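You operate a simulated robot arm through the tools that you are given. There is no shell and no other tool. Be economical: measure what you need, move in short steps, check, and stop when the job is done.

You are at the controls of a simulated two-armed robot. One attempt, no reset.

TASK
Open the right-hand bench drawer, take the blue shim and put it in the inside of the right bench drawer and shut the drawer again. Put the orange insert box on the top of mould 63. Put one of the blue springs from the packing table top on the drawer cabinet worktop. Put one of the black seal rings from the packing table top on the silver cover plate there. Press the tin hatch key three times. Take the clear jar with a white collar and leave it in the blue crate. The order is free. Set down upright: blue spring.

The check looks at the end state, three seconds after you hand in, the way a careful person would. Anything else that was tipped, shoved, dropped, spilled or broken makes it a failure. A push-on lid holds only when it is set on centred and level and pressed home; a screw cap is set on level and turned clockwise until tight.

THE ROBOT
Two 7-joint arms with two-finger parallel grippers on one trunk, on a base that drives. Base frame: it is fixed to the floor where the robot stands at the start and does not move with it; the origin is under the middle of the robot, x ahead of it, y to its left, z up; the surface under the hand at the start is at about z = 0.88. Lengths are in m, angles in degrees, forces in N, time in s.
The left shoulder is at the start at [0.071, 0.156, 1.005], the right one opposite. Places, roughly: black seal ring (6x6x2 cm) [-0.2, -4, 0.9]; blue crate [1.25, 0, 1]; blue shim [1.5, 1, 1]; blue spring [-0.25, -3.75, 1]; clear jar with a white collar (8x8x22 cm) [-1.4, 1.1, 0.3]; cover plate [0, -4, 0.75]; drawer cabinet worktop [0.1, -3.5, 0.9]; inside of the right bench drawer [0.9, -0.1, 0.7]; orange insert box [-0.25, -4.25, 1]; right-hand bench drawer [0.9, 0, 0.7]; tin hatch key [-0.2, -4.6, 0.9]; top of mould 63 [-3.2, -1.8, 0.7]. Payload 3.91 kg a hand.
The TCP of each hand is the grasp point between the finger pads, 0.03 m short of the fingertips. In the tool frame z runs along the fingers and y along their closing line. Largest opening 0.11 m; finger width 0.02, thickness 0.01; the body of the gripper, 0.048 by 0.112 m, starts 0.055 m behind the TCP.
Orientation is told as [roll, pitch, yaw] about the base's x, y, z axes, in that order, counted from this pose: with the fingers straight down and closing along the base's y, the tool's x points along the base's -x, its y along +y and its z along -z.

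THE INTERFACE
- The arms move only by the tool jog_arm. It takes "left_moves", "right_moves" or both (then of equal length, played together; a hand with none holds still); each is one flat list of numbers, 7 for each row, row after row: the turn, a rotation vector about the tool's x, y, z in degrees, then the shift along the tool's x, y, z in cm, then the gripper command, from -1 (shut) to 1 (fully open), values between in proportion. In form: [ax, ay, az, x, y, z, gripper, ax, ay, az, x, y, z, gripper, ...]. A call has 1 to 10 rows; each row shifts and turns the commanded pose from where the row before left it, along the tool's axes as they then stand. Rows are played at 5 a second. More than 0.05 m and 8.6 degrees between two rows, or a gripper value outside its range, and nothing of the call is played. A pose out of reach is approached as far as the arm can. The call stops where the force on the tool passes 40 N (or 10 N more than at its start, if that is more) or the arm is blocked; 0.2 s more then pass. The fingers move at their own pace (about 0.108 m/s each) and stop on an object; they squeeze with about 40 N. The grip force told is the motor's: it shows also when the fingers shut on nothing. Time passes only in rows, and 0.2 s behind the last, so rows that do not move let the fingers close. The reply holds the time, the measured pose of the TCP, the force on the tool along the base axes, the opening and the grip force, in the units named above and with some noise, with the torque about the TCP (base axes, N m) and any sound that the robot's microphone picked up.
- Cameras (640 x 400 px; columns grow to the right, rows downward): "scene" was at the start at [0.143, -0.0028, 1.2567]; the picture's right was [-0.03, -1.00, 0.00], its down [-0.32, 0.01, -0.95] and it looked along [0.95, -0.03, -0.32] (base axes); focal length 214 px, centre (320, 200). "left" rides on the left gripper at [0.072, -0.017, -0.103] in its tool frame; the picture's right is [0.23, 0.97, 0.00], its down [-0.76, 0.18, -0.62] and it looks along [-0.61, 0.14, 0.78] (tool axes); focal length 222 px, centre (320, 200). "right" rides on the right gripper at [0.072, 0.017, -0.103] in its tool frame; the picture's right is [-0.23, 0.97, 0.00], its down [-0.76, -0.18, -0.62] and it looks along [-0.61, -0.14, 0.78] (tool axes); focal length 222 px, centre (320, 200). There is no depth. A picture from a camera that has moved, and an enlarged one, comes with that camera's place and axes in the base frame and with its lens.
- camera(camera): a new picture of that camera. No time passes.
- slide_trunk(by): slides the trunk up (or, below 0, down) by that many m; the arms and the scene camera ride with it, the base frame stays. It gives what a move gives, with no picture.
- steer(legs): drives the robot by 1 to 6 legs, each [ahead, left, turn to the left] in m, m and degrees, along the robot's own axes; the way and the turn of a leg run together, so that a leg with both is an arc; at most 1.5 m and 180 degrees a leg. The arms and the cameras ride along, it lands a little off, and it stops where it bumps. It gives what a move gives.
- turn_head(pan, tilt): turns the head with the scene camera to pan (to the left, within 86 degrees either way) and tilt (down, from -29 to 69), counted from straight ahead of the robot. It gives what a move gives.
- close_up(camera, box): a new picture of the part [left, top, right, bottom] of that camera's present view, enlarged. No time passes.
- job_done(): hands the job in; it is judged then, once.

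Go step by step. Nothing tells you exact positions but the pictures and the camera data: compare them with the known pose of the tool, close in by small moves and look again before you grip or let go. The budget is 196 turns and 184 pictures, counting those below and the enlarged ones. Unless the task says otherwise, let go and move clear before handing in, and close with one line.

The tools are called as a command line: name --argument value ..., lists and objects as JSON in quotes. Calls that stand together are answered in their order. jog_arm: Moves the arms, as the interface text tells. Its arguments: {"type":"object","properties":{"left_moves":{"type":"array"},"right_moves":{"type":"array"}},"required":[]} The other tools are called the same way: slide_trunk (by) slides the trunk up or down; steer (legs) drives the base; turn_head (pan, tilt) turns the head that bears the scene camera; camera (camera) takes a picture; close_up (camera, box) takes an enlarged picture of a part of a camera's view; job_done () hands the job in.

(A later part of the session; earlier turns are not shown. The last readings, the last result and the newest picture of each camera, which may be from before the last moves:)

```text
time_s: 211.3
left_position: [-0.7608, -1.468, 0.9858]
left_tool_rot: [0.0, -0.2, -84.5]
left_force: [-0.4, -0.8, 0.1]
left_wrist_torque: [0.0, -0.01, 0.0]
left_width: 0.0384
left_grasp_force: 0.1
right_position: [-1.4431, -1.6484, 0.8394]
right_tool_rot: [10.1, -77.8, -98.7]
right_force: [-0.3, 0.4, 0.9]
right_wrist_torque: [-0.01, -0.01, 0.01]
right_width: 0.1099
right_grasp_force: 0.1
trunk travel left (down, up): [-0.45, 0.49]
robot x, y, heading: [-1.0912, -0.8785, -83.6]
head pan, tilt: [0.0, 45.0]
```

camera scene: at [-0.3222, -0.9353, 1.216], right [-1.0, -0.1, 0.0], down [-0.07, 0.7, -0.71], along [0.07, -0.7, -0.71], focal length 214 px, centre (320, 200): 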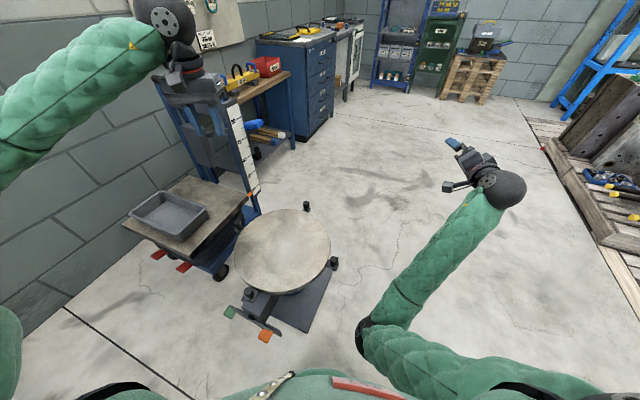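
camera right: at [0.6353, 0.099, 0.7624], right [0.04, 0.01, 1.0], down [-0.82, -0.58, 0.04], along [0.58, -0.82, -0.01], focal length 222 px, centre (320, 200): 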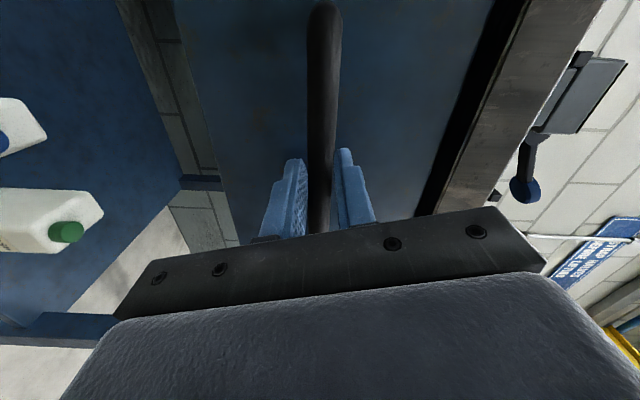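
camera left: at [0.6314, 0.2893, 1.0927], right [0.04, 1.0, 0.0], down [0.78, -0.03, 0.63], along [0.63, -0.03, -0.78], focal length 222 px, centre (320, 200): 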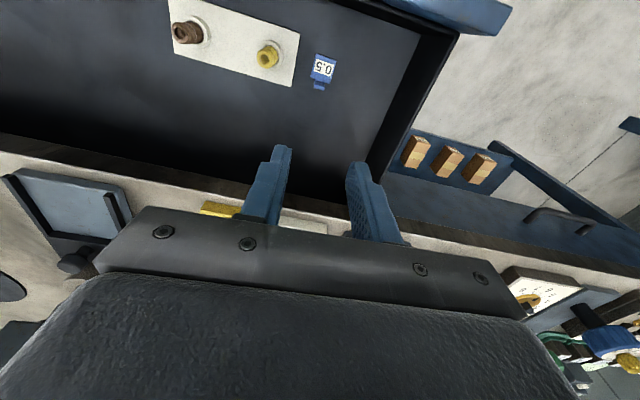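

jog_arm --right_moves '[0, 8, 0, 0, 0, -2, 1, 0, 8, 0, 0, 0, -2, 1, 0, 8, 0, 0, 0, -2, 1, 0, 8, 0, 0, 0, -2, 1, 0, 8, 0, 0, 0, -2, 1, 0, 8, 0, 0, 0, -2, 1, 0, 8, 0, 0, 0, -2, 1, 0, 8, 0, 0, 0, -2, 1, 0, 8, 0, 0, 0, -2, 1, 0, 5.8, 0, 0, 0, -2, 1]'

steer --legs '[[1.2, 0, -6.4]]'

turn_head --pan 40 --tilt 25

camera --camera "scene"

```text
time_s: 213.7
left_position: [-0.7621, -1.4676, 0.9595]
left_tool_rot: [0.3, -0.2, -84.6]
left_force: [-0.6, 0.6, -0.9]
left_wrist_torque: [0.0, 0.02, 0.01]
left_width: 0.0383
left_grasp_force: 0.1
right_position: [-1.4478, -1.5223, 0.9393]
right_tool_rot: [2.5, 0.6, -88.5]
right_force: [-0.2, -0.8, 0.3]
right_wrist_torque: [0.03, -0.02, 0.0]
right_width: 0.1098
right_grasp_force: 0.1
trunk travel left (down, up): [-0.45, 0.49]
robot x, y, heading: [-1.0912, -0.8821, -84.0]
head pan, tilt: [0.0, 45.0]
stopped in row 10 (right hand): the arm was blocked; the commanded pose is now the measured one
```

```text
time_s: 219.9
left_position: [-0.7582, -2.729, 0.9861]
left_tool_rot: [0.1, -0.1, -90.5]
left_force: [-1.2, 0.4, -0.2]
left_wrist_torque: [0.03, 0.01, 0.02]
left_width: 0.0384
left_grasp_force: 0.0
right_position: [-1.4481, -2.7101, 0.9733]
right_tool_rot: [2.1, 0.2, -94.9]
right_force: [0.2, -0.3, 0.0]
right_wrist_torque: [-0.03, 0.01, 0.0]
right_width: 0.1099
right_grasp_force: 0.0
trunk travel left (down, up): [-0.45, 0.49]
robot x, y, heading: [-1.0243, -2.1064, -90.0]
head pan, tilt: [0.0, 45.0]
```

```text
time_s: 221.0
left_position: [-0.758, -2.7287, 0.9857]
left_tool_rot: [0.0, -0.1, -90.6]
left_force: [-0.2, 0.0, -0.2]
left_wrist_torque: [-0.04, -0.03, 0.02]
left_width: 0.0387
left_grasp_force: 0.0
right_position: [-1.4474, -2.7112, 0.9733]
right_tool_rot: [2.1, 0.2, -95.0]
right_force: [0.3, -0.2, 0.5]
right_wrist_torque: [0.01, 0.0, -0.01]
right_width: 0.1101
right_grasp_force: 0.0
trunk travel left (down, up): [-0.45, 0.49]
robot x, y, heading: [-1.0264, -2.1132, -89.9]
head pan, tilt: [40.0, 25.0]
```

```text
69 pictures are left
camera scene: at [-0.9663, -2.231, 1.2465], right [-0.77, -0.64, 0.0], down [-0.27, 0.32, -0.91], along [0.58, -0.69, -0.42], focal length 214 px, centre (320, 200)
```

scene: 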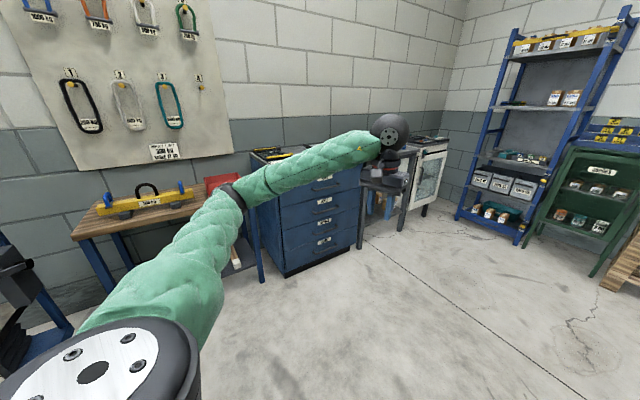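

The blue drawer cabinet and packing table stand along a line facing about az -28°. Drive down and face them.

steer --legs '[[1.0, -0.15, 0], [0, 0, 62]]'

slide_trunk --by 0.3

turn_head --pan -10 --tilt 35

camera --camera "scene"

```text
time_s: 228.9
left_position: [-0.4915, -3.1482, 0.9853]
left_tool_rot: [0.0, -0.2, -27.1]
left_force: [-0.3, -0.2, -0.6]
left_wrist_torque: [0.01, 0.0, 0.0]
left_width: 0.0386
left_grasp_force: 0.1
right_position: [-0.815, -3.757, 0.9735]
right_tool_rot: [2.1, 0.2, -31.4]
right_force: [-1.3, -0.2, -0.2]
right_wrist_torque: [0.0, 0.02, 0.01]
right_width: 0.1099
right_grasp_force: 0.0
trunk travel left (down, up): [-0.45, 0.49]
robot x, y, heading: [-1.1647, -3.1102, -26.2]
head pan, tilt: [40.0, 25.0]
```

```text
time_s: 231.9
left_position: [-0.4909, -3.1494, 1.2858]
left_tool_rot: [0.0, -0.1, -27.1]
left_force: [0.1, 0.2, 0.2]
left_wrist_torque: [0.03, -0.03, -0.02]
left_width: 0.0385
left_grasp_force: 0.1
right_position: [-0.8155, -3.7587, 1.2728]
right_tool_rot: [2.2, 0.2, -31.3]
right_force: [-0.1, -0.2, -1.1]
right_wrist_torque: [0.0, -0.01, 0.0]
right_width: 0.1099
right_grasp_force: 0.0
trunk travel left (down, up): [-0.75, 0.19]
robot x, y, heading: [-1.1623, -3.1085, -26.5]
head pan, tilt: [40.0, 25.0]
```

```text
time_s: 233.1
left_position: [-0.4917, -3.1474, 1.2855]
left_tool_rot: [0.0, -0.2, -27.2]
left_force: [0.2, -0.5, -0.1]
left_wrist_torque: [0.0, 0.02, -0.01]
left_width: 0.0386
left_grasp_force: 0.1
right_position: [-0.8147, -3.7572, 1.2727]
right_tool_rot: [2.1, 0.2, -31.5]
right_force: [0.4, -0.6, 0.0]
right_wrist_torque: [0.02, -0.01, 0.0]
right_width: 0.1099
right_grasp_force: 0.0
trunk travel left (down, up): [-0.75, 0.19]
robot x, y, heading: [-1.1639, -3.1138, -26.3]
head pan, tilt: [-10.0, 35.0]
```

```text
68 pictures are left
camera scene: at [-1.0484, -3.1857, 1.5308], right [-0.59, -0.8, 0.0], down [-0.46, 0.34, -0.82], along [0.66, -0.49, -0.57], focal length 214 px, centre (320, 200)
```

scene: 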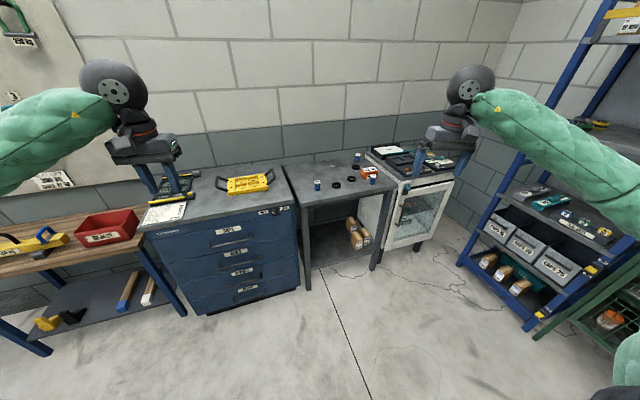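

close_up --camera "scene" --box '[270, 130, 470, 260]'

close_up --camera "scene" --box '[120, 140, 320, 270]'

```text
3.08 times, centred on (370, 195) of scene
camera zoom: at [-1.0484, -3.1857, 1.5308], right [-0.59, -0.8, 0.0], down [-0.46, 0.34, -0.82], along [0.66, -0.49, -0.57], focal length 660 px, centre (166, 215)
```

zoom: 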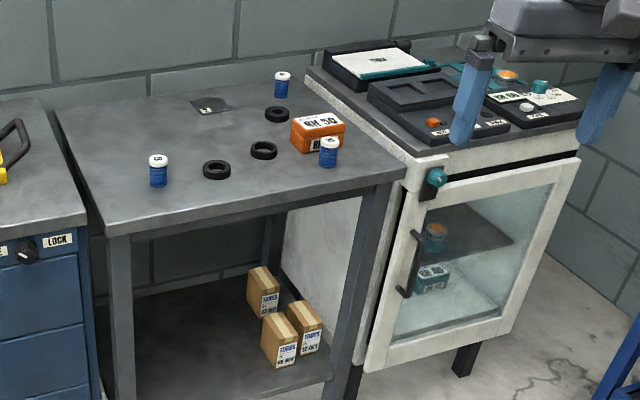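

```text
3.08 times, centred on (220, 205) of scene
camera zoom: at [-1.0484, -3.1857, 1.5308], right [-0.59, -0.8, 0.0], down [-0.46, 0.34, -0.82], along [0.66, -0.49, -0.57], focal length 660 px, centre (628, 185)
```

zoom: 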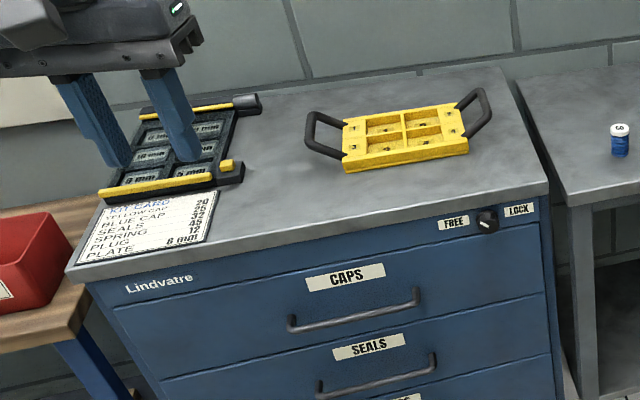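

Found: springs (blue cylinders), rings, cover plate at about (0.02, -4.10), and the orange box. Move in front of the packing table at heading -17°.

steer --legs '[[0, 0, 9.4], [0, -0.32, 0], [0.55, 0, 0]]'

turn_head --pan -15 --tilt 50

camera --camera "scene"

camera --camera "right"

```text
time_s: 238.7
left_position: [-0.0682, -3.5176, 1.2851]
left_tool_rot: [-0.1, -0.2, -18.3]
left_force: [0.3, 0.2, 0.6]
left_wrist_torque: [0.01, 0.01, -0.01]
left_width: 0.0385
left_grasp_force: 0.1
right_position: [-0.296, -4.1688, 1.2718]
right_tool_rot: [2.1, 0.1, -22.7]
right_force: [-0.3, 0.0, 0.4]
right_wrist_torque: [0.02, 0.0, -0.03]
right_width: 0.1098
right_grasp_force: 0.1
trunk travel left (down, up): [-0.75, 0.19]
robot x, y, heading: [-0.7352, -3.5804, -17.9]
head pan, tilt: [-10.0, 35.0]
```

```text
time_s: 239.4
left_position: [-0.0674, -3.517, 1.2854]
left_tool_rot: [0.0, -0.3, -18.4]
left_force: [0.0, -0.9, 0.8]
left_wrist_torque: [0.02, 0.04, -0.01]
left_width: 0.0385
left_grasp_force: 0.1
right_position: [-0.2962, -4.1689, 1.2731]
right_tool_rot: [2.1, 0.2, -22.7]
right_force: [0.3, 0.1, -0.5]
right_wrist_torque: [-0.01, 0.03, -0.01]
right_width: 0.1102
right_grasp_force: 0.0
trunk travel left (down, up): [-0.75, 0.19]
robot x, y, heading: [-0.7365, -3.5806, -17.8]
head pan, tilt: [-15.0, 50.0]
```

```text
65 pictures are left
camera scene: at [-0.6263, -3.639, 1.5091], right [-0.54, -0.84, 0.0], down [-0.64, 0.41, -0.64], along [0.54, -0.35, -0.77], focal length 214 px, centre (320, 200)
```

scene: 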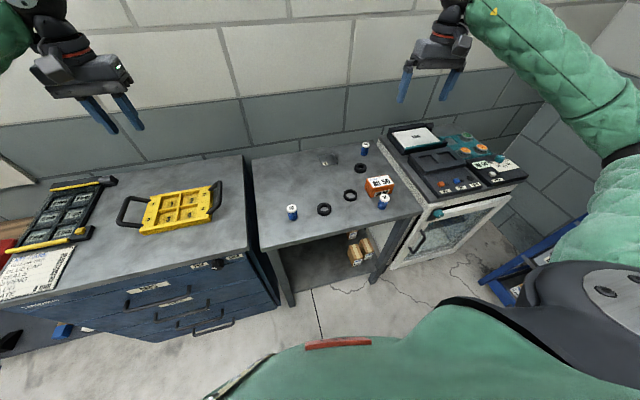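

```text
64 pictures are left
camera right: at [-0.3572, -4.1298, 1.3784], right [0.59, 0.81, 0.04], down [0.63, -0.48, 0.61], along [0.51, -0.34, -0.79], focal length 222 px, centre (320, 200)
```

right: 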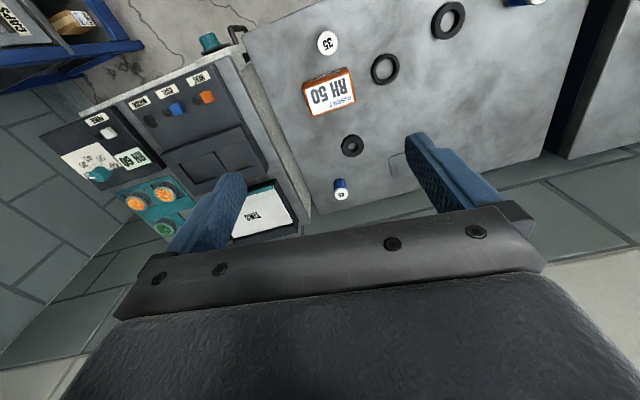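

close_up --camera "right" --box '[30, 60, 310, 250]'

close_up --camera "right" --box '[300, 0, 560, 210]'

close_up --camera "scene" --box '[250, 120, 430, 240]'

```text
2.11 times, centred on (170, 155) of right
camera zoom: at [-0.3572, -4.1298, 1.3784], right [0.59, 0.81, 0.04], down [0.63, -0.48, 0.61], along [0.51, -0.34, -0.79], focal length 468 px, centre (636, 295)
```

zoom: 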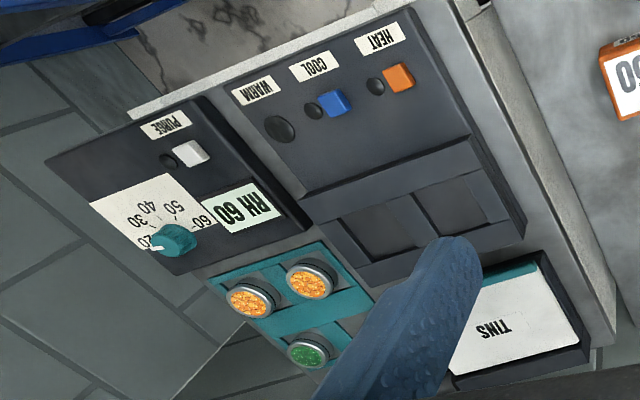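

```text
1.90 times, centred on (430, 105) of right
camera zoom: at [-0.3572, -4.1298, 1.3784], right [0.59, 0.81, 0.04], down [0.63, -0.48, 0.61], along [0.51, -0.34, -0.79], focal length 423 px, centre (110, 381)
```

zoom: 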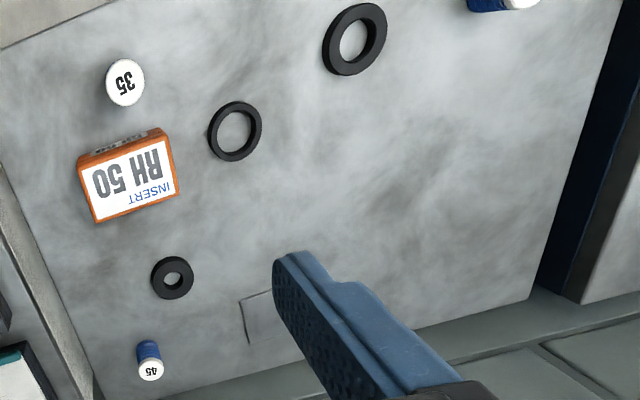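

```text
3.33 times, centred on (340, 180) of scene
camera zoom: at [-0.6263, -3.639, 1.5091], right [-0.54, -0.84, 0.0], down [-0.64, 0.41, -0.64], along [0.54, -0.35, -0.77], focal length 715 px, centre (253, 267)
```

zoom: 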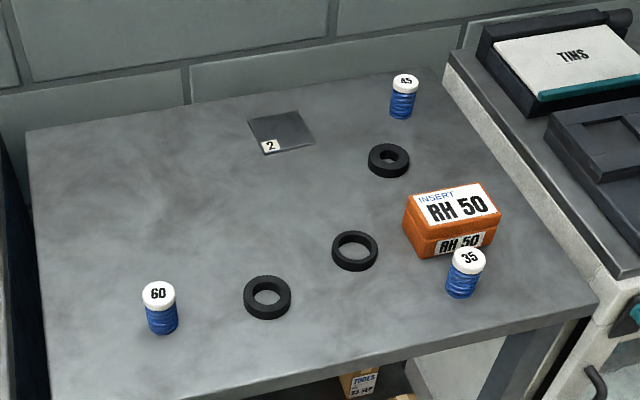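

The tin hatch key should be near the "TINS" lid on the oven. Look there more closely.

turn_head --pan -45 --tilt 35

close_up --camera "scene" --box '[180, 90, 420, 250]'

```text
time_s: 240.4
left_position: [-0.0681, -3.518, 1.2857]
left_tool_rot: [-0.1, -0.2, -18.4]
left_force: [-0.3, -0.3, -1.4]
left_wrist_torque: [0.0, -0.01, -0.05]
left_width: 0.0385
left_grasp_force: 0.0
right_position: [-0.2962, -4.1688, 1.2735]
right_tool_rot: [2.1, 0.3, -22.6]
right_force: [-0.2, 0.4, -0.2]
right_wrist_torque: [0.02, -0.02, -0.01]
right_width: 0.1101
right_grasp_force: 0.0
trunk travel left (down, up): [-0.75, 0.19]
robot x, y, heading: [-0.7363, -3.5848, -17.8]
head pan, tilt: [-45.0, 35.0]
```

```text
2.50 times, centred on (300, 170) of scene
camera zoom: at [-0.6505, -3.6757, 1.5308], right [-0.89, -0.46, 0.0], down [-0.26, 0.51, -0.82], along [0.37, -0.73, -0.57], focal length 536 px, centre (370, 275)
```

zoom: 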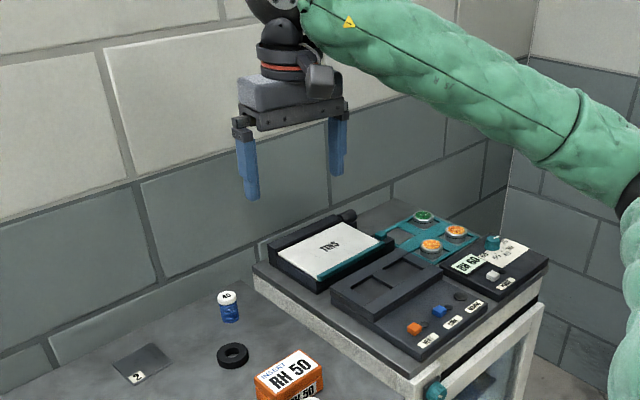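

Table top is z≈0.862; ring A at (-0.22, -3.922), plate centre (0.012, -4.098), spring "60" at (-0.185, -3.807). Bring the right hand above ring A.

jog_arm --right_moves '[2.1, -0.3, -4.9, 0, 0, 0, 1, 0, 0, 0, 0, 4.3, 2, 1, 0, 0, 0, 0, 4.3, 2, 1, 0, 0, 0, 0, 4.3, 2, 1, 0, 0, 0, 0, 4.3, 2, 1, 0, 0, 0, 0, 4.3, 2, 1, 0, 0, 0, 0.3, 4.3, 2, 1, 0, 0, 0, 0, 0, 4.5, 1, 0, 0, 0, 0, 0, 4.5, 1, 0, 0, 0, 0, 0, 4.5, 1]'

camera --camera "right"

```text
time_s: 242.6
left_position: [-0.0677, -3.516, 1.286]
left_tool_rot: [0.0, -0.1, -18.3]
left_force: [-0.3, 0.7, 0.0]
left_wrist_torque: [0.01, 0.01, -0.01]
left_width: 0.0385
left_grasp_force: 0.2
right_position: [-0.2185, -3.9224, 1.0163]
right_tool_rot: [0.1, -0.3, -17.8]
right_force: [1.3, -0.2, 0.2]
right_wrist_torque: [0.01, 0.03, -0.02]
right_width: 0.1099
right_grasp_force: 0.0
trunk travel left (down, up): [-0.75, 0.19]
robot x, y, heading: [-0.7357, -3.5796, -18.1]
head pan, tilt: [-45.0, 35.0]
```

```text
59 pictures are left
camera right: at [-0.2822, -3.8853, 1.1205], right [0.51, 0.86, 0.0], down [0.67, -0.4, 0.63], along [0.54, -0.32, -0.78], focal length 222 px, centre (320, 200)
```

right: 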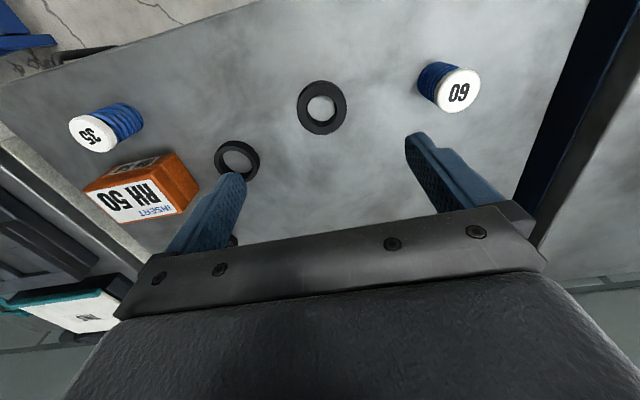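

Ring confirmed at (-0.220, -3.921). Descend and grip.

jog_arm --right_moves '[0, 0, 0, 0, 0, 4, 1, 0, 0, 0, 0, 0, 4, 1, 0, 0, 0, 0, 0, 2.5, 1, 0, 0, 0, 0, 0, 1.3, 1, 0, 0, 0, 0, 0, 0, 0, 0, 0, 0, 0, 0, 0, -1, 0, 0, 0, 0, 0, 0, -1, 0, 0, 0, 0, 0, 0, -1]'

camera --camera "right"

```text
time_s: 244.4
left_position: [-0.0683, -3.517, 1.2854]
left_tool_rot: [0.0, -0.1, -18.4]
left_force: [0.0, -0.5, -0.8]
left_wrist_torque: [0.0, -0.02, -0.01]
left_width: 0.0384
left_grasp_force: 0.0
right_position: [-0.2179, -3.9219, 0.8991]
right_tool_rot: [0.0, -0.1, -17.8]
right_force: [0.8, 0.1, -1.2]
right_wrist_torque: [-0.01, -0.03, -0.02]
right_width: 0.0528
right_grasp_force: 39.9
trunk travel left (down, up): [-0.75, 0.19]
robot x, y, heading: [-0.7377, -3.5836, -18.0]
head pan, tilt: [-45.0, 35.0]
```

```text
58 pictures are left
camera right: at [-0.282, -3.8846, 1.0037], right [0.51, 0.86, 0.0], down [0.67, -0.4, 0.63], along [0.54, -0.32, -0.78], focal length 222 px, centre (320, 200)
```

right: 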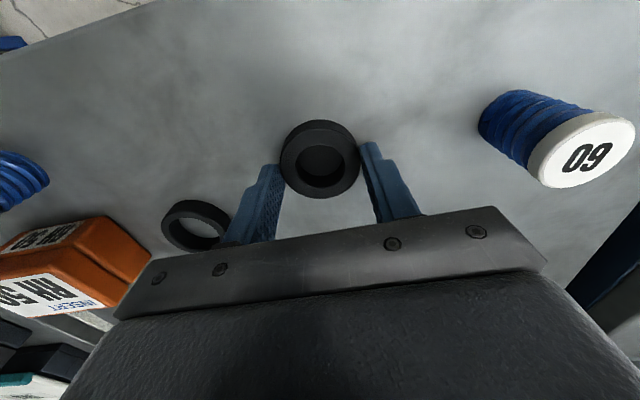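

Ring gripped. Lift and carry over the cover plate.

jog_arm --right_moves '[0, 0, 0, 0, 0, -4, -1, 0, 0, 0, 0, 0, -4, -1, 0, 0, 0, -3.93, -1.39, -0.3, -1, 0, 0, 0, -3.93, -1.39, 0, -1, 0, 0, 0, -3.93, -1.39, 0, -1, 0, 0, 0, -3.93, -1.39, 0, -1, 0, 0, 0, -3.93, -1.39, 0, -1, 0, 0, 0, -3.93, -1.39, 0, -1, 0, 0, 0, -3.93, -1.39, 0, -1, 0, 0, 0, 0, 0, 0, -1]'

camera --camera "right"

```text
time_s: 246.6
left_position: [-0.0683, -3.5179, 1.2863]
left_tool_rot: [0.0, -0.2, -18.4]
left_force: [-0.2, -1.1, 0.6]
left_wrist_torque: [-0.02, 0.02, 0.01]
left_width: 0.0386
left_grasp_force: 0.1
right_position: [0.0132, -4.0987, 0.9856]
right_tool_rot: [0.0, -0.2, -17.8]
right_force: [-1.5, 0.1, -0.6]
right_wrist_torque: [0.03, 0.01, -0.01]
right_width: 0.0527
right_grasp_force: 39.9
trunk travel left (down, up): [-0.75, 0.19]
robot x, y, heading: [-0.7381, -3.5786, -17.9]
head pan, tilt: [-45.0, 35.0]
```

```text
57 pictures are left
camera right: at [-0.0515, -4.0618, 1.0885], right [0.51, 0.86, 0.0], down [0.67, -0.4, 0.63], along [0.54, -0.32, -0.78], focal length 222 px, centre (320, 200)
```

right: 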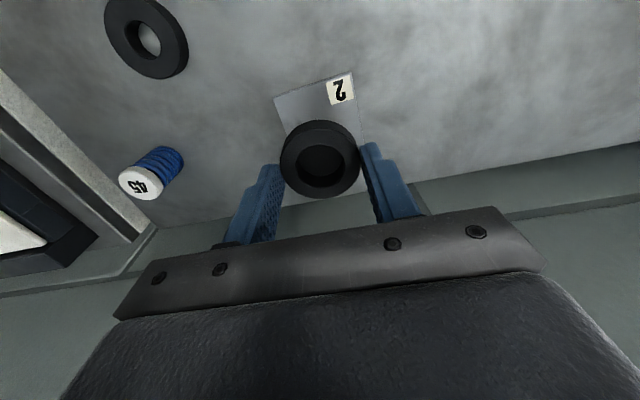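

Centred over the plate. Lower and release.

jog_arm --right_moves '[0, 0, 0, -0.1, 0, 4, -1, 0, 0, 0, 0, 0, 3, -1, 0, 0, 0, 0, 0, 0.7, -1, 0, 0, 0, 0, 0, 0.4, -1, 0, 0, 0, 0, 0, 0.3, -1, 0, 0, 0, 0, 0, 0, -1]'

```text
time_s: 248.0
left_position: [-0.0688, -3.5174, 1.2862]
left_tool_rot: [-0.1, -0.3, -18.5]
left_force: [-0.2, 0.7, 0.4]
left_wrist_torque: [0.0, -0.02, 0.0]
left_width: 0.0386
left_grasp_force: 0.0
right_position: [0.0146, -4.0998, 0.9045]
right_tool_rot: [0.0, -0.5, -17.9]
right_force: [7.8, -9.6, 32.7]
right_wrist_torque: [-0.23, 0.16, 0.03]
right_width: 0.0528
right_grasp_force: 40.1
trunk travel left (down, up): [-0.75, 0.19]
robot x, y, heading: [-0.7365, -3.5818, -17.8]
head pan, tilt: [-45.0, 35.0]
```

Ring rests on the plate. Release and rise.

jog_arm --right_moves '[0, 0, 0, 0, 0, -0.3, -1, 0, 0, 0, 0, 0, 0, 0.3, 0, 0, 0, 0, 0, 0, 0.6, 0, 0, 0, 0, 0, -3, 0.6, 0, 0, 0, 0, 0, -4, 0.6, 0, 0, 0, 0, 0, -4, 0.6, 0, 0, 0, 4, 0, -3, 0.6, 0, 0, 0, 4, 0, -2, 0.6]'

camera --camera "right"

```text
time_s: 249.8
left_position: [-0.0703, -3.517, 1.2865]
left_tool_rot: [0.0, -0.2, -18.3]
left_force: [-0.9, 0.6, 0.6]
left_wrist_torque: [-0.02, 0.02, 0.0]
left_width: 0.0383
left_grasp_force: 0.0
right_position: [-0.0657, -4.074, 1.0667]
right_tool_rot: [0.0, -0.2, -17.7]
right_force: [-0.8, -0.5, 0.0]
right_wrist_torque: [0.01, -0.04, -0.02]
right_width: 0.0878
right_grasp_force: 0.0
trunk travel left (down, up): [-0.75, 0.19]
robot x, y, heading: [-0.7419, -3.5846, -17.7]
head pan, tilt: [-45.0, 35.0]
```

```text
56 pictures are left
camera right: at [-0.1281, -4.0365, 1.1702], right [0.51, 0.86, 0.0], down [0.67, -0.4, 0.63], along [0.54, -0.32, -0.78], focal length 222 px, centre (320, 200)
```

right: 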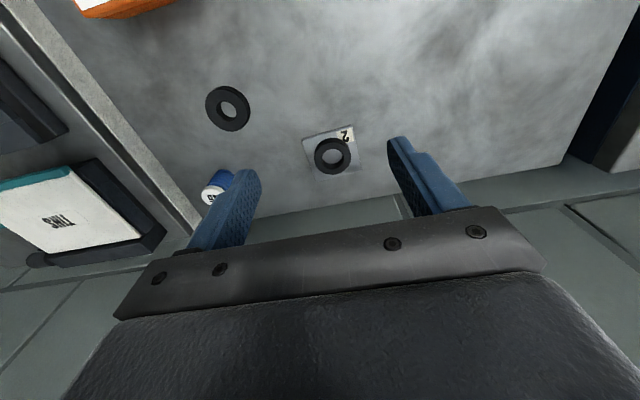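

The ring sits on the plate. Now use the left hand for spring "60".

jog_arm --left_moves '[0, 0, 0, 0.27, -4.44, 1.5, 0.5, 0, 0, 0, 0.27, -4.44, 1.5, 0.5, 0, 0, 0, 0.27, -4.44, 1.5, 0.5, 0, 0, 0, 0.27, -4.44, 1.5, 0.5, 0, 0, 0, 0.27, -4.44, 1.5, 0.5, 0, 0, 0, 0.27, -4.44, 1.5, 0.5, 0, 0, 0, 0.27, -4.44, 1.5, 0.5, 0, 0, 0, 0, 0, 4.6, 0.5, 0, 0, 0, 0, 0, 4.6, 0.5, 0, 0, 0, 0, 0, 3, 0.5]'

camera --camera "left"

```text
time_s: 252.0
left_position: [-0.1827, -3.808, 1.0613]
left_tool_rot: [-0.1, -0.3, -18.5]
left_force: [0.2, -0.6, 0.6]
left_wrist_torque: [-0.01, 0.0, 0.01]
left_width: 0.0825
left_grasp_force: 0.1
right_position: [-0.0633, -4.0761, 1.0648]
right_tool_rot: [0.0, -0.2, -17.8]
right_force: [-0.4, 0.3, -0.7]
right_wrist_torque: [0.02, 0.02, 0.0]
right_width: 0.0879
right_grasp_force: 0.1
trunk travel left (down, up): [-0.75, 0.19]
robot x, y, heading: [-0.7376, -3.5839, -17.6]
head pan, tilt: [-45.0, 35.0]
```

```text
55 pictures are left
camera left: at [-0.258, -3.8002, 1.1646], right [0.09, 1.0, 0.0], down [0.78, -0.07, 0.63], along [0.62, -0.06, -0.78], focal length 222 px, centre (320, 200)
```

left: 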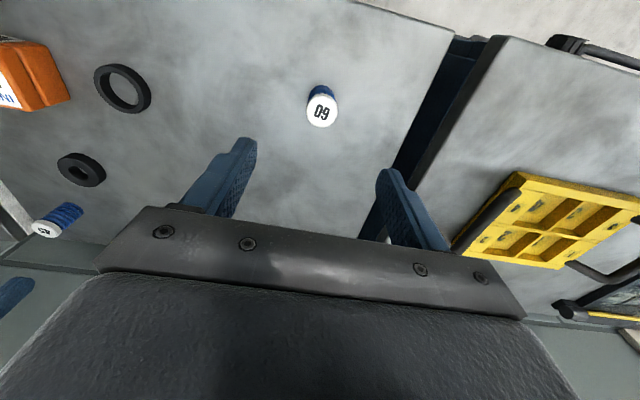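

Aligned. Descend and grip the spring.

jog_arm --left_moves '[0, 0, 0, 0.2, 0, 4, 0.5, 0, 0, 0, 0, 0, 4, 0.5, 0, 0, 0, 0, 0, 4, 0.5, 0, 0, 0, 0, 0, 3, 0.5, 0, 0, 0, 0, 0, 1, 0.5, 0, 0, 0, 0, 0, 0, -0.3, 0, 0, 0, 0, 0, 0, -1, 0, 0, 0, 0, 0, 0, -1, 0, 0, 0, 0, 0, 0, -1]'

camera --camera "left"

```text
time_s: 254.0
left_position: [-0.1847, -3.8046, 0.898]
left_tool_rot: [0.1, -0.2, -18.3]
left_force: [0.1, -0.4, -0.4]
left_wrist_torque: [-0.02, 0.0, 0.0]
left_width: 0.0335
left_grasp_force: 40.0
right_position: [-0.063, -4.0749, 1.0665]
right_tool_rot: [0.0, -0.3, -17.8]
right_force: [-0.5, 0.4, 0.6]
right_wrist_torque: [-0.01, 0.02, 0.01]
right_width: 0.0881
right_grasp_force: 0.1
trunk travel left (down, up): [-0.75, 0.19]
robot x, y, heading: [-0.7396, -3.5835, -18.1]
head pan, tilt: [-45.0, 35.0]
```

```text
54 pictures are left
camera left: at [-0.2594, -3.7977, 1.0024], right [0.09, 1.0, 0.0], down [0.78, -0.07, 0.63], along [0.62, -0.06, -0.78], focal length 222 px, centre (320, 200)
```

left: 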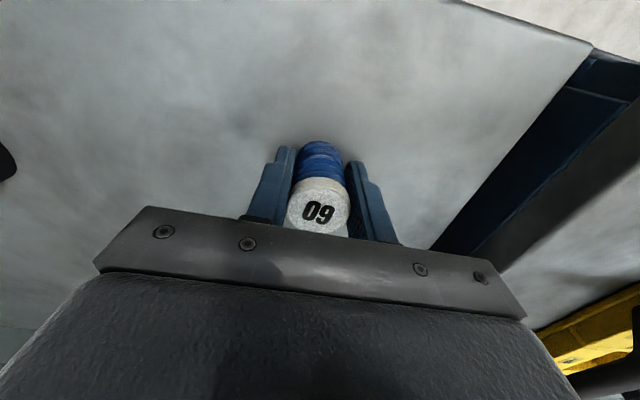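

Spring held. Lift and carry to the front-right of the cabinet worktop, ahead of the yellow tray.

jog_arm --left_moves '[0, 0, 0, 0, 0, -4, -1, 0, 0, 0, 0, 0, -4, -1, 0, 0, 0, 0, 0, -4, -1, 0, 0, 0, 0.59, 4.77, 0, -1, 0, 0, 0, 0.59, 4.77, 0, -1, 0, 0, 0, 0.59, 4.77, 0, -1, 0, 0, 0, 0.59, 4.77, 0, -1, 0, 0, 0, 0.59, 4.77, 0, -1, 0, 0, 0, 0.59, 4.77, 0, -1]'

camera --camera "left"

turn_head --pan 15 --tilt 50

camera --camera "scene"

```text
time_s: 256.0
left_position: [-0.1295, -3.5219, 1.0191]
left_tool_rot: [0.0, -0.3, -18.6]
left_force: [0.6, 0.1, -0.5]
left_wrist_torque: [-0.01, -0.02, -0.01]
left_width: 0.0336
left_grasp_force: 40.3
right_position: [-0.0644, -4.074, 1.0668]
right_tool_rot: [0.0, -0.2, -17.9]
right_force: [-0.1, 0.6, 0.8]
right_wrist_torque: [0.02, -0.01, 0.01]
right_width: 0.0879
right_grasp_force: 0.0
trunk travel left (down, up): [-0.75, 0.19]
robot x, y, heading: [-0.7378, -3.5836, -18.1]
head pan, tilt: [-45.0, 35.0]
```

```text
53 pictures are left
camera left: at [-0.2039, -3.5135, 1.1232], right [0.09, 1.0, 0.0], down [0.78, -0.07, 0.63], along [0.62, -0.06, -0.78], focal length 222 px, centre (320, 200)
```

left: 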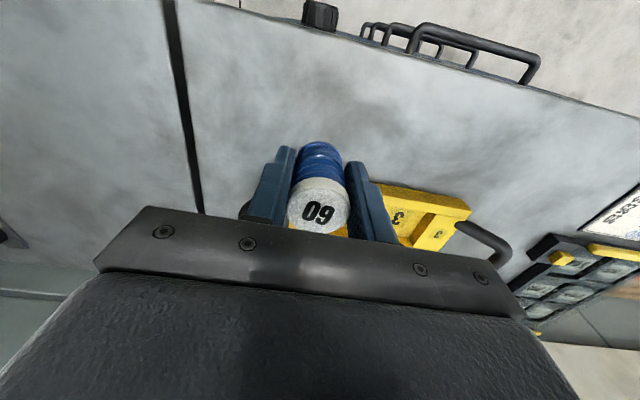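

```text
time_s: 257.3
left_position: [-0.128, -3.5226, 1.0188]
left_tool_rot: [-0.1, -0.2, -18.3]
left_force: [0.1, -0.3, -1.1]
left_wrist_torque: [-0.01, -0.02, 0.0]
left_width: 0.0335
left_grasp_force: 40.1
right_position: [-0.0633, -4.0754, 1.0647]
right_tool_rot: [0.0, -0.2, -17.8]
right_force: [-0.3, -0.4, 0.3]
right_wrist_torque: [0.03, 0.02, -0.02]
right_width: 0.0881
right_grasp_force: 0.1
trunk travel left (down, up): [-0.75, 0.19]
robot x, y, heading: [-0.7359, -3.5833, -18.0]
head pan, tilt: [15.0, 50.0]
```

```text
52 pictures are left
camera scene: at [-0.6138, -3.6013, 1.5091], right [-0.05, -1.0, 0.0], down [-0.77, 0.04, -0.64], along [0.64, -0.03, -0.77], focal length 214 px, centre (320, 200)
```

scene: 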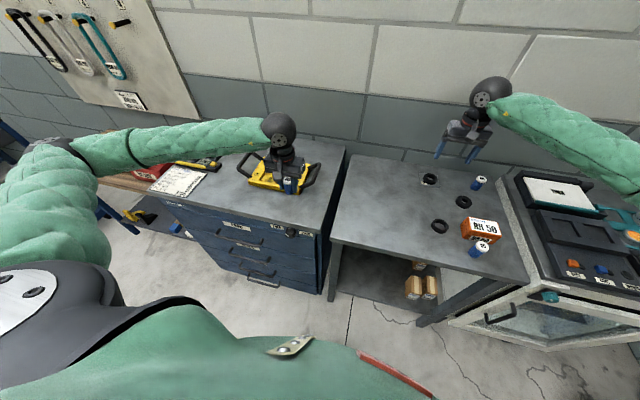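

Landing spot is clear. Lower carefully until contact.

jog_arm --left_moves '[0, 0, 0, 0, 0, 3, -1, 0, 0, 0, 0, 0, 2, -1, 0, 0, 0, 0, 0, 1, -1, 0, 0, 0, 0, 0, 0.7, -1, 0, 0, 0, 0, 0, 0.7, -1, 0, 0, 0, 0, 0, 0.7, -1, 0, 0, 0, 0, 0, 0.7, -1, 0, 0, 0, 0, 0, 0, -1]'

```text
time_s: 259.1
left_position: [-0.1294, -3.5233, 0.9347]
left_tool_rot: [-0.1, -0.5, -18.3]
left_force: [-7.1, 3.7, 24.1]
left_wrist_torque: [0.14, 0.16, -0.03]
left_width: 0.0336
left_grasp_force: 39.7
right_position: [-0.0643, -4.0743, 1.0667]
right_tool_rot: [0.0, -0.2, -17.7]
right_force: [0.9, 0.6, -0.3]
right_wrist_torque: [0.03, 0.02, -0.02]
right_width: 0.0883
right_grasp_force: 0.1
trunk travel left (down, up): [-0.75, 0.19]
robot x, y, heading: [-0.7377, -3.5853, -17.7]
head pan, tilt: [15.0, 50.0]
stopped in row 8 (left hand): the force on the tool passed its limit at 41 N (the readings are from after the stop); the commanded pose is now the measured one
```

Contact. Ease up slightly, open, and rise straight up.

jog_arm --left_moves '[0, 0, 0, 0, 0, -0.3, -1, 0, 0, 0, 0, 0, 0, 0, 0, 0, 0, 0, 0, 0, 0.3, 0, 0, 0, 0, 0, 0, 0.3, 0, 0, 0, 0, 0, -3, 0.3, 0, 0, 0, 0, 0, -4, 0.3, 0, 0, 0, 0, 0, -5, 0.3, 0, 0, 0, 0, 0, -5, 0.3, 0, 0, 0, 0, 0, -5, 0.3]'

camera --camera "left"

```text
time_s: 261.1
left_position: [-0.1298, -3.522, 1.1564]
left_tool_rot: [0.0, -0.3, -18.4]
left_force: [-1.4, -0.2, 0.4]
left_wrist_torque: [0.01, 0.0, -0.05]
left_width: 0.0715
left_grasp_force: 0.0
right_position: [-0.0629, -4.0746, 1.0651]
right_tool_rot: [-0.1, -0.2, -17.8]
right_force: [0.6, 0.1, -0.2]
right_wrist_torque: [-0.02, 0.02, 0.01]
right_width: 0.088
right_grasp_force: 0.0
trunk travel left (down, up): [-0.75, 0.19]
robot x, y, heading: [-0.7364, -3.5805, -17.5]
head pan, tilt: [15.0, 50.0]
```

```text
51 pictures are left
camera left: at [-0.2045, -3.514, 1.2596], right [0.09, 1.0, 0.0], down [0.78, -0.07, 0.63], along [0.62, -0.06, -0.78], focal length 222 px, centre (320, 200)
```

left: 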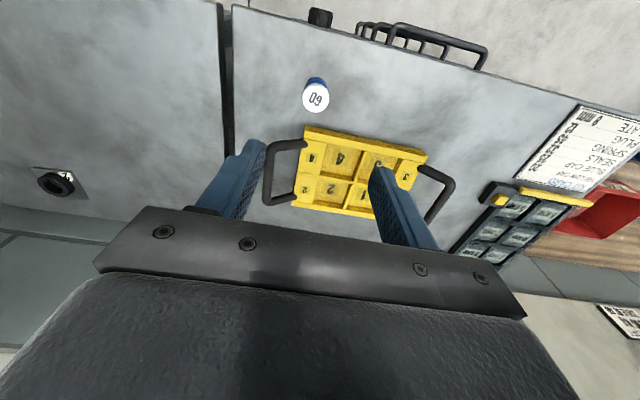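

The spring stands upright on the worktop. Now raise the right hand and shift the robot right to inspect the tin hatch key.

jog_arm --right_moves '[0, 0, 0, 2, 0, -4, 1, 0, 0, 0, 2, 0, -4, 1, 0, 0, 0, 2, 0, -4, 1, 0, 0, 0, 2, 0, -4, 1]'

steer --legs '[[-0.05, -0.42, 0]]'

turn_head --pan -15 --tilt 50

camera --camera "scene"

camera --camera "right"

```text
time_s: 262.1
left_position: [-0.1308, -3.5207, 1.156]
left_tool_rot: [0.0, -0.4, -18.3]
left_force: [0.2, 0.7, -0.4]
left_wrist_torque: [0.03, 0.02, 0.03]
left_width: 0.0715
left_grasp_force: 0.0
right_position: [-0.1411, -4.0482, 1.2256]
right_tool_rot: [0.1, -0.2, -17.8]
right_force: [-0.2, -0.4, -0.3]
right_wrist_torque: [-0.01, -0.01, -0.02]
right_width: 0.11
right_grasp_force: 0.1
trunk travel left (down, up): [-0.75, 0.19]
robot x, y, heading: [-0.7368, -3.5815, -17.8]
head pan, tilt: [15.0, 50.0]
```

```text
time_s: 264.7
left_position: [-0.3054, -3.9061, 1.1551]
left_tool_rot: [-0.1, -0.3, -18.3]
left_force: [-0.5, 0.1, 1.1]
left_wrist_torque: [0.0, -0.04, -0.03]
left_width: 0.0714
left_grasp_force: 0.0
right_position: [-0.3131, -4.433, 1.2261]
right_tool_rot: [-0.1, -0.1, -17.7]
right_force: [1.3, -0.7, 0.6]
right_wrist_torque: [0.0, 0.02, 0.0]
right_width: 0.1101
right_grasp_force: 0.0
trunk travel left (down, up): [-0.75, 0.19]
robot x, y, heading: [-0.9121, -3.9697, -17.5]
head pan, tilt: [15.0, 50.0]
```

```text
time_s: 265.6
left_position: [-0.3054, -3.9055, 1.1557]
left_tool_rot: [-0.1, -0.3, -18.4]
left_force: [-0.8, -1.3, 0.7]
left_wrist_torque: [-0.01, 0.01, 0.0]
left_width: 0.0715
left_grasp_force: 0.0
right_position: [-0.3134, -4.4336, 1.2249]
right_tool_rot: [0.1, -0.2, -17.7]
right_force: [-0.2, 0.1, -0.3]
right_wrist_torque: [0.01, -0.03, 0.0]
right_width: 0.1102
right_grasp_force: 0.0
trunk travel left (down, up): [-0.75, 0.19]
robot x, y, heading: [-0.9136, -3.9643, -17.6]
head pan, tilt: [-15.0, 50.0]
```

```text
50 pictures are left
camera scene: at [-0.8011, -4.0235, 1.5091], right [-0.54, -0.84, 0.0], down [-0.65, 0.41, -0.64], along [0.54, -0.35, -0.77], focal length 214 px, centre (320, 200)
```

scene: 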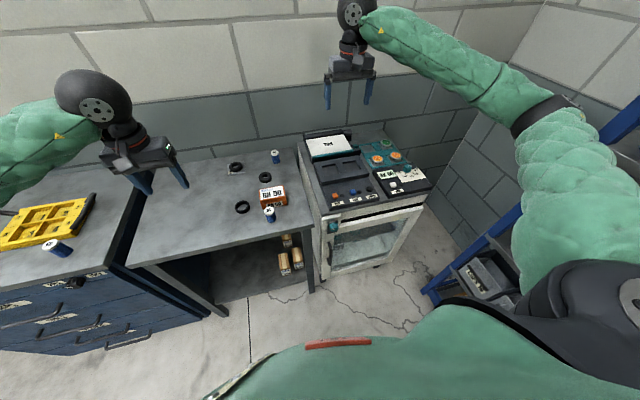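

```text
49 pictures are left
camera right: at [-0.3768, -4.3956, 1.329], right [0.51, 0.86, 0.0], down [0.67, -0.4, 0.63], along [0.54, -0.32, -0.78], focal length 222 px, centre (320, 200)
```

right: 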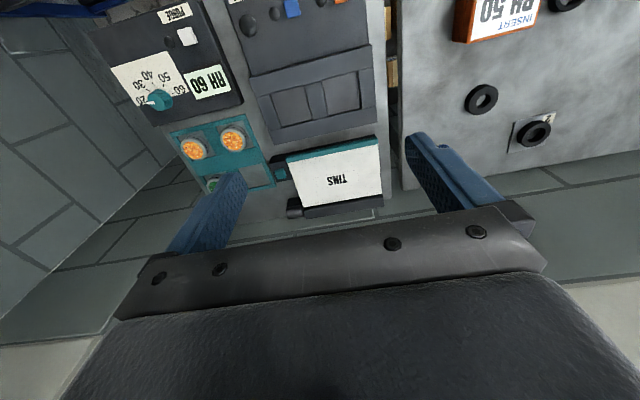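

close_up --camera "right" --box '[240, 110, 400, 230]'

close_up --camera "scene" --box '[290, 115, 440, 215]'

```text
3.33 times, centred on (320, 170) of right
camera zoom: at [-0.3768, -4.3956, 1.329], right [0.51, 0.86, 0.0], down [0.67, -0.4, 0.63], along [0.54, -0.32, -0.78], focal length 740 px, centre (320, 300)
```

zoom: 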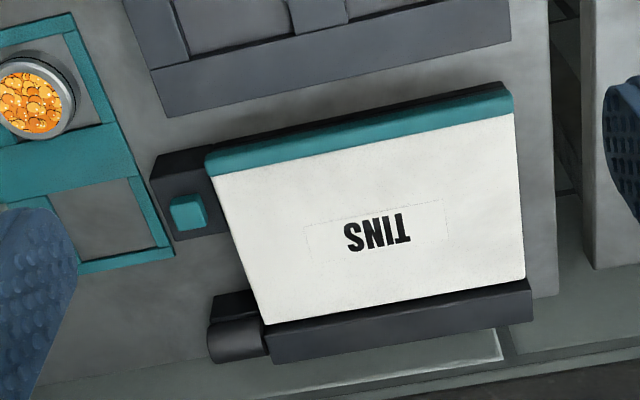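

```text
4.00 times, centred on (365, 165) of scene
camera zoom: at [-0.8011, -4.0235, 1.5091], right [-0.54, -0.84, 0.0], down [-0.65, 0.41, -0.64], along [0.54, -0.35, -0.77], focal length 858 px, centre (140, 340)
```

zoom: 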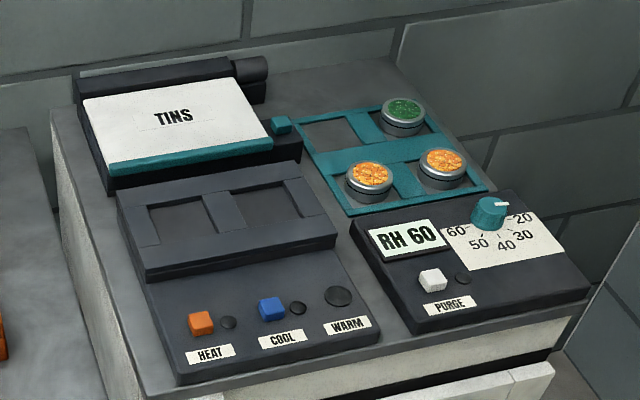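

The teal key is beside the TINS lid, at about (-0.192, -4.609, 0.905). Move the right hand over it with closed fingers, turned 90° to keep clear of the lid.

jog_arm --right_moves '[0, 0, 0, -3.4, -2.6, 0, -1, 0, 0, 0, -3.4, -2.6, 0, -1, 0, 0, 0, -3.4, -2.6, 0, -1, 0, 0, 0, -3.4, -2.6, 0, -1, 0, 0, 0, -3.3, -2.6, 0, -1, 0, 0, -8.2, 0, 0, 0, -1, 0, 0, -8.2, 0, 0, 0, -1, 0, 0, -8.2, 0, 0, 0, -1, 0, 0, -8.2, 0, 0, 0, -1, 0, 0, -8.2, 0, 0, 0, -1]'

jog_arm --right_moves '[0, 0, -8.2, 0, 0, 1.5, -1, 0, 0, -8.2, 0, 0, 1.5, -1, 0, 0, -8.2, 0, 0, 1.5, -1, 0, 0, -8.2, 0, 0, 1.5, -1, 0, 0, -8.2, 0, 0, 1.5, -1, 0, 0, -8, 0, 0, 1.5, -1]'

camera --camera "right"

```text
time_s: 267.8
left_position: [-0.3055, -3.9067, 1.1546]
left_tool_rot: [-0.1, -0.3, -18.4]
left_force: [-0.8, -0.4, 0.2]
left_wrist_torque: [0.0, 0.05, 0.01]
left_width: 0.0714
left_grasp_force: 0.1
right_position: [-0.191, -4.6085, 1.2246]
right_tool_rot: [0.0, -0.2, 6.9]
right_force: [0.3, 0.0, 0.4]
right_wrist_torque: [-0.02, 0.01, 0.0]
right_width: 0.0
right_grasp_force: 36.8
right hand out of reach, approached as far as the arm can: row 9, 10
trunk travel left (down, up): [-0.75, 0.19]
robot x, y, heading: [-0.9159, -3.9657, -17.6]
head pan, tilt: [-15.0, 50.0]
```

```text
time_s: 269.2
left_position: [-0.3056, -3.9058, 1.1558]
left_tool_rot: [-0.2, -0.3, -18.3]
left_force: [-0.3, 0.2, -0.5]
left_wrist_torque: [0.02, 0.04, 0.02]
left_width: 0.0718
left_grasp_force: 0.1
right_position: [-0.19, -4.6088, 1.2244]
right_tool_rot: [-0.1, -0.2, 6.9]
right_force: [-0.2, -0.3, -0.5]
right_wrist_torque: [0.03, -0.04, 0.0]
right_width: 0.0001
right_grasp_force: 37.5
right hand out of reach, approached as far as the arm can: row 1, 2, 3, 4, 5, 6
trunk travel left (down, up): [-0.75, 0.19]
robot x, y, heading: [-0.9141, -3.9658, -17.8]
head pan, tilt: [-15.0, 50.0]
```

```text
46 pictures are left
camera right: at [-0.266, -4.6015, 1.3288], right [0.11, 0.99, 0.0], down [0.78, -0.08, 0.63], along [0.62, -0.07, -0.78], focal length 222 px, centre (320, 200)
```

right: 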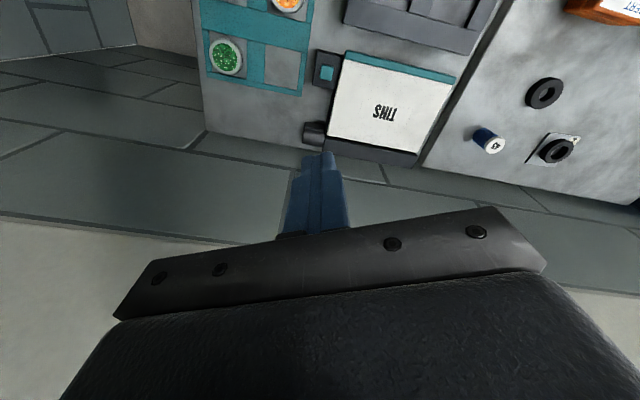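

The wrist can't turn that far; instead return to the normal yaw and tilt the hand 25° so its body leans away from the lid.

jog_arm --right_moves '[0, 0, 8.2, 0, 0, 0, -1, 0, 0, 8.2, 0, 0, 0, -1, 0, 0, 8.2, 0, 0, 0, -1, -8.3, 0, 0, 0.4, 0, 0, -1, -8.3, 0, 0, 0.4, 0, 0, -1, -8.3, 0, 0, 0, 0, 0, -1]'

camera --camera "right"

```text
time_s: 270.6
left_position: [-0.3039, -3.9062, 1.1552]
left_tool_rot: [0.0, -0.4, -18.3]
left_force: [-0.4, 0.3, 0.6]
left_wrist_torque: [0.01, 0.0, -0.01]
left_width: 0.0713
left_grasp_force: 0.1
right_position: [-0.1984, -4.6054, 1.2246]
right_tool_rot: [25.2, -0.2, -17.7]
right_force: [0.3, -0.5, 0.4]
right_wrist_torque: [0.02, -0.01, 0.0]
right_width: 0.0
right_grasp_force: 37.7
trunk travel left (down, up): [-0.75, 0.19]
robot x, y, heading: [-0.9106, -3.9666, -17.6]
head pan, tilt: [-15.0, 50.0]
```

```text
45 pictures are left
camera right: at [-0.2764, -4.612, 1.3259], right [0.48, 0.77, 0.41], down [0.59, -0.64, 0.49], along [0.64, 0.01, -0.77], focal length 222 px, centre (320, 200)
```

right: 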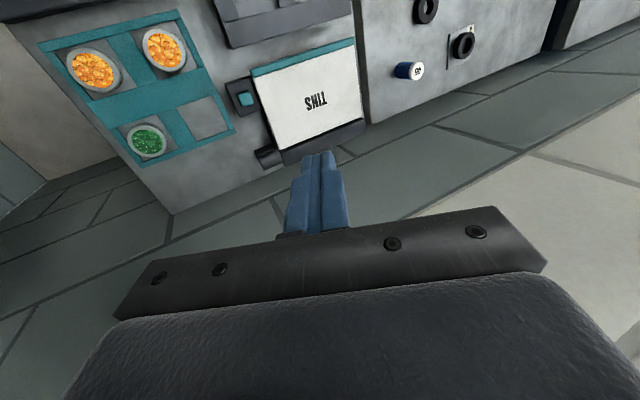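

Key re-estimated at (-0.199, -4.598). Descend to just above it.

jog_arm --right_moves '[0, 0, 0, 0, -1.7, 4.4, -1, 0, 0, 0, 0, -2.1, 4.5, -1, 0, 0, 0, 0, -2.1, 4.5, -1, 0, 0, 0, 0, -2.1, 4.5, -1, 0, 0, 0, 0, -2.1, 4.5, -1]'

camera --camera "right"

close_up --camera "scene" --box '[290, 95, 440, 215]'

```text
time_s: 271.8
left_position: [-0.3043, -3.9071, 1.1559]
left_tool_rot: [-0.1, -0.1, -18.3]
left_force: [-0.5, -0.3, -1.0]
left_wrist_torque: [0.0, -0.02, -0.01]
left_width: 0.0713
left_grasp_force: 0.1
right_position: [-0.1973, -4.6047, 0.9766]
right_tool_rot: [24.9, -0.2, -17.6]
right_force: [0.4, -0.3, 0.2]
right_wrist_torque: [-0.03, 0.01, 0.01]
right_width: 0.0001
right_grasp_force: 38.2
trunk travel left (down, up): [-0.75, 0.19]
robot x, y, heading: [-0.9123, -3.9681, -17.6]
head pan, tilt: [-15.0, 50.0]
```

```text
44 pictures are left
camera right: at [-0.2755, -4.6103, 1.0786], right [0.48, 0.77, 0.41], down [0.6, -0.64, 0.49], along [0.64, 0.01, -0.77], focal length 222 px, centre (320, 200)
```

right: 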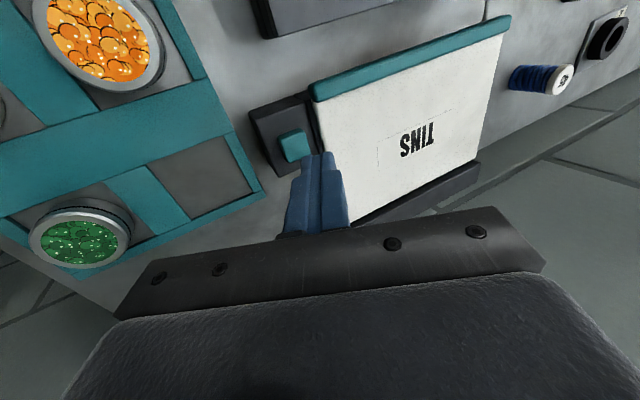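

```text
3.33 times, centred on (365, 155) of scene
camera zoom: at [-0.8007, -4.0245, 1.5091], right [-0.54, -0.84, 0.0], down [-0.65, 0.41, -0.64], along [0.54, -0.35, -0.77], focal length 715 px, centre (170, 350)
```

zoom: 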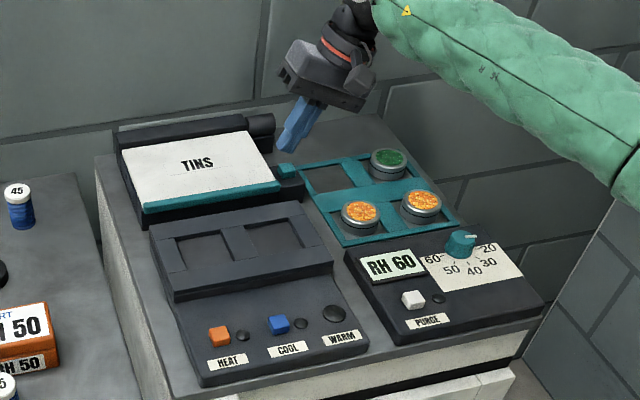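

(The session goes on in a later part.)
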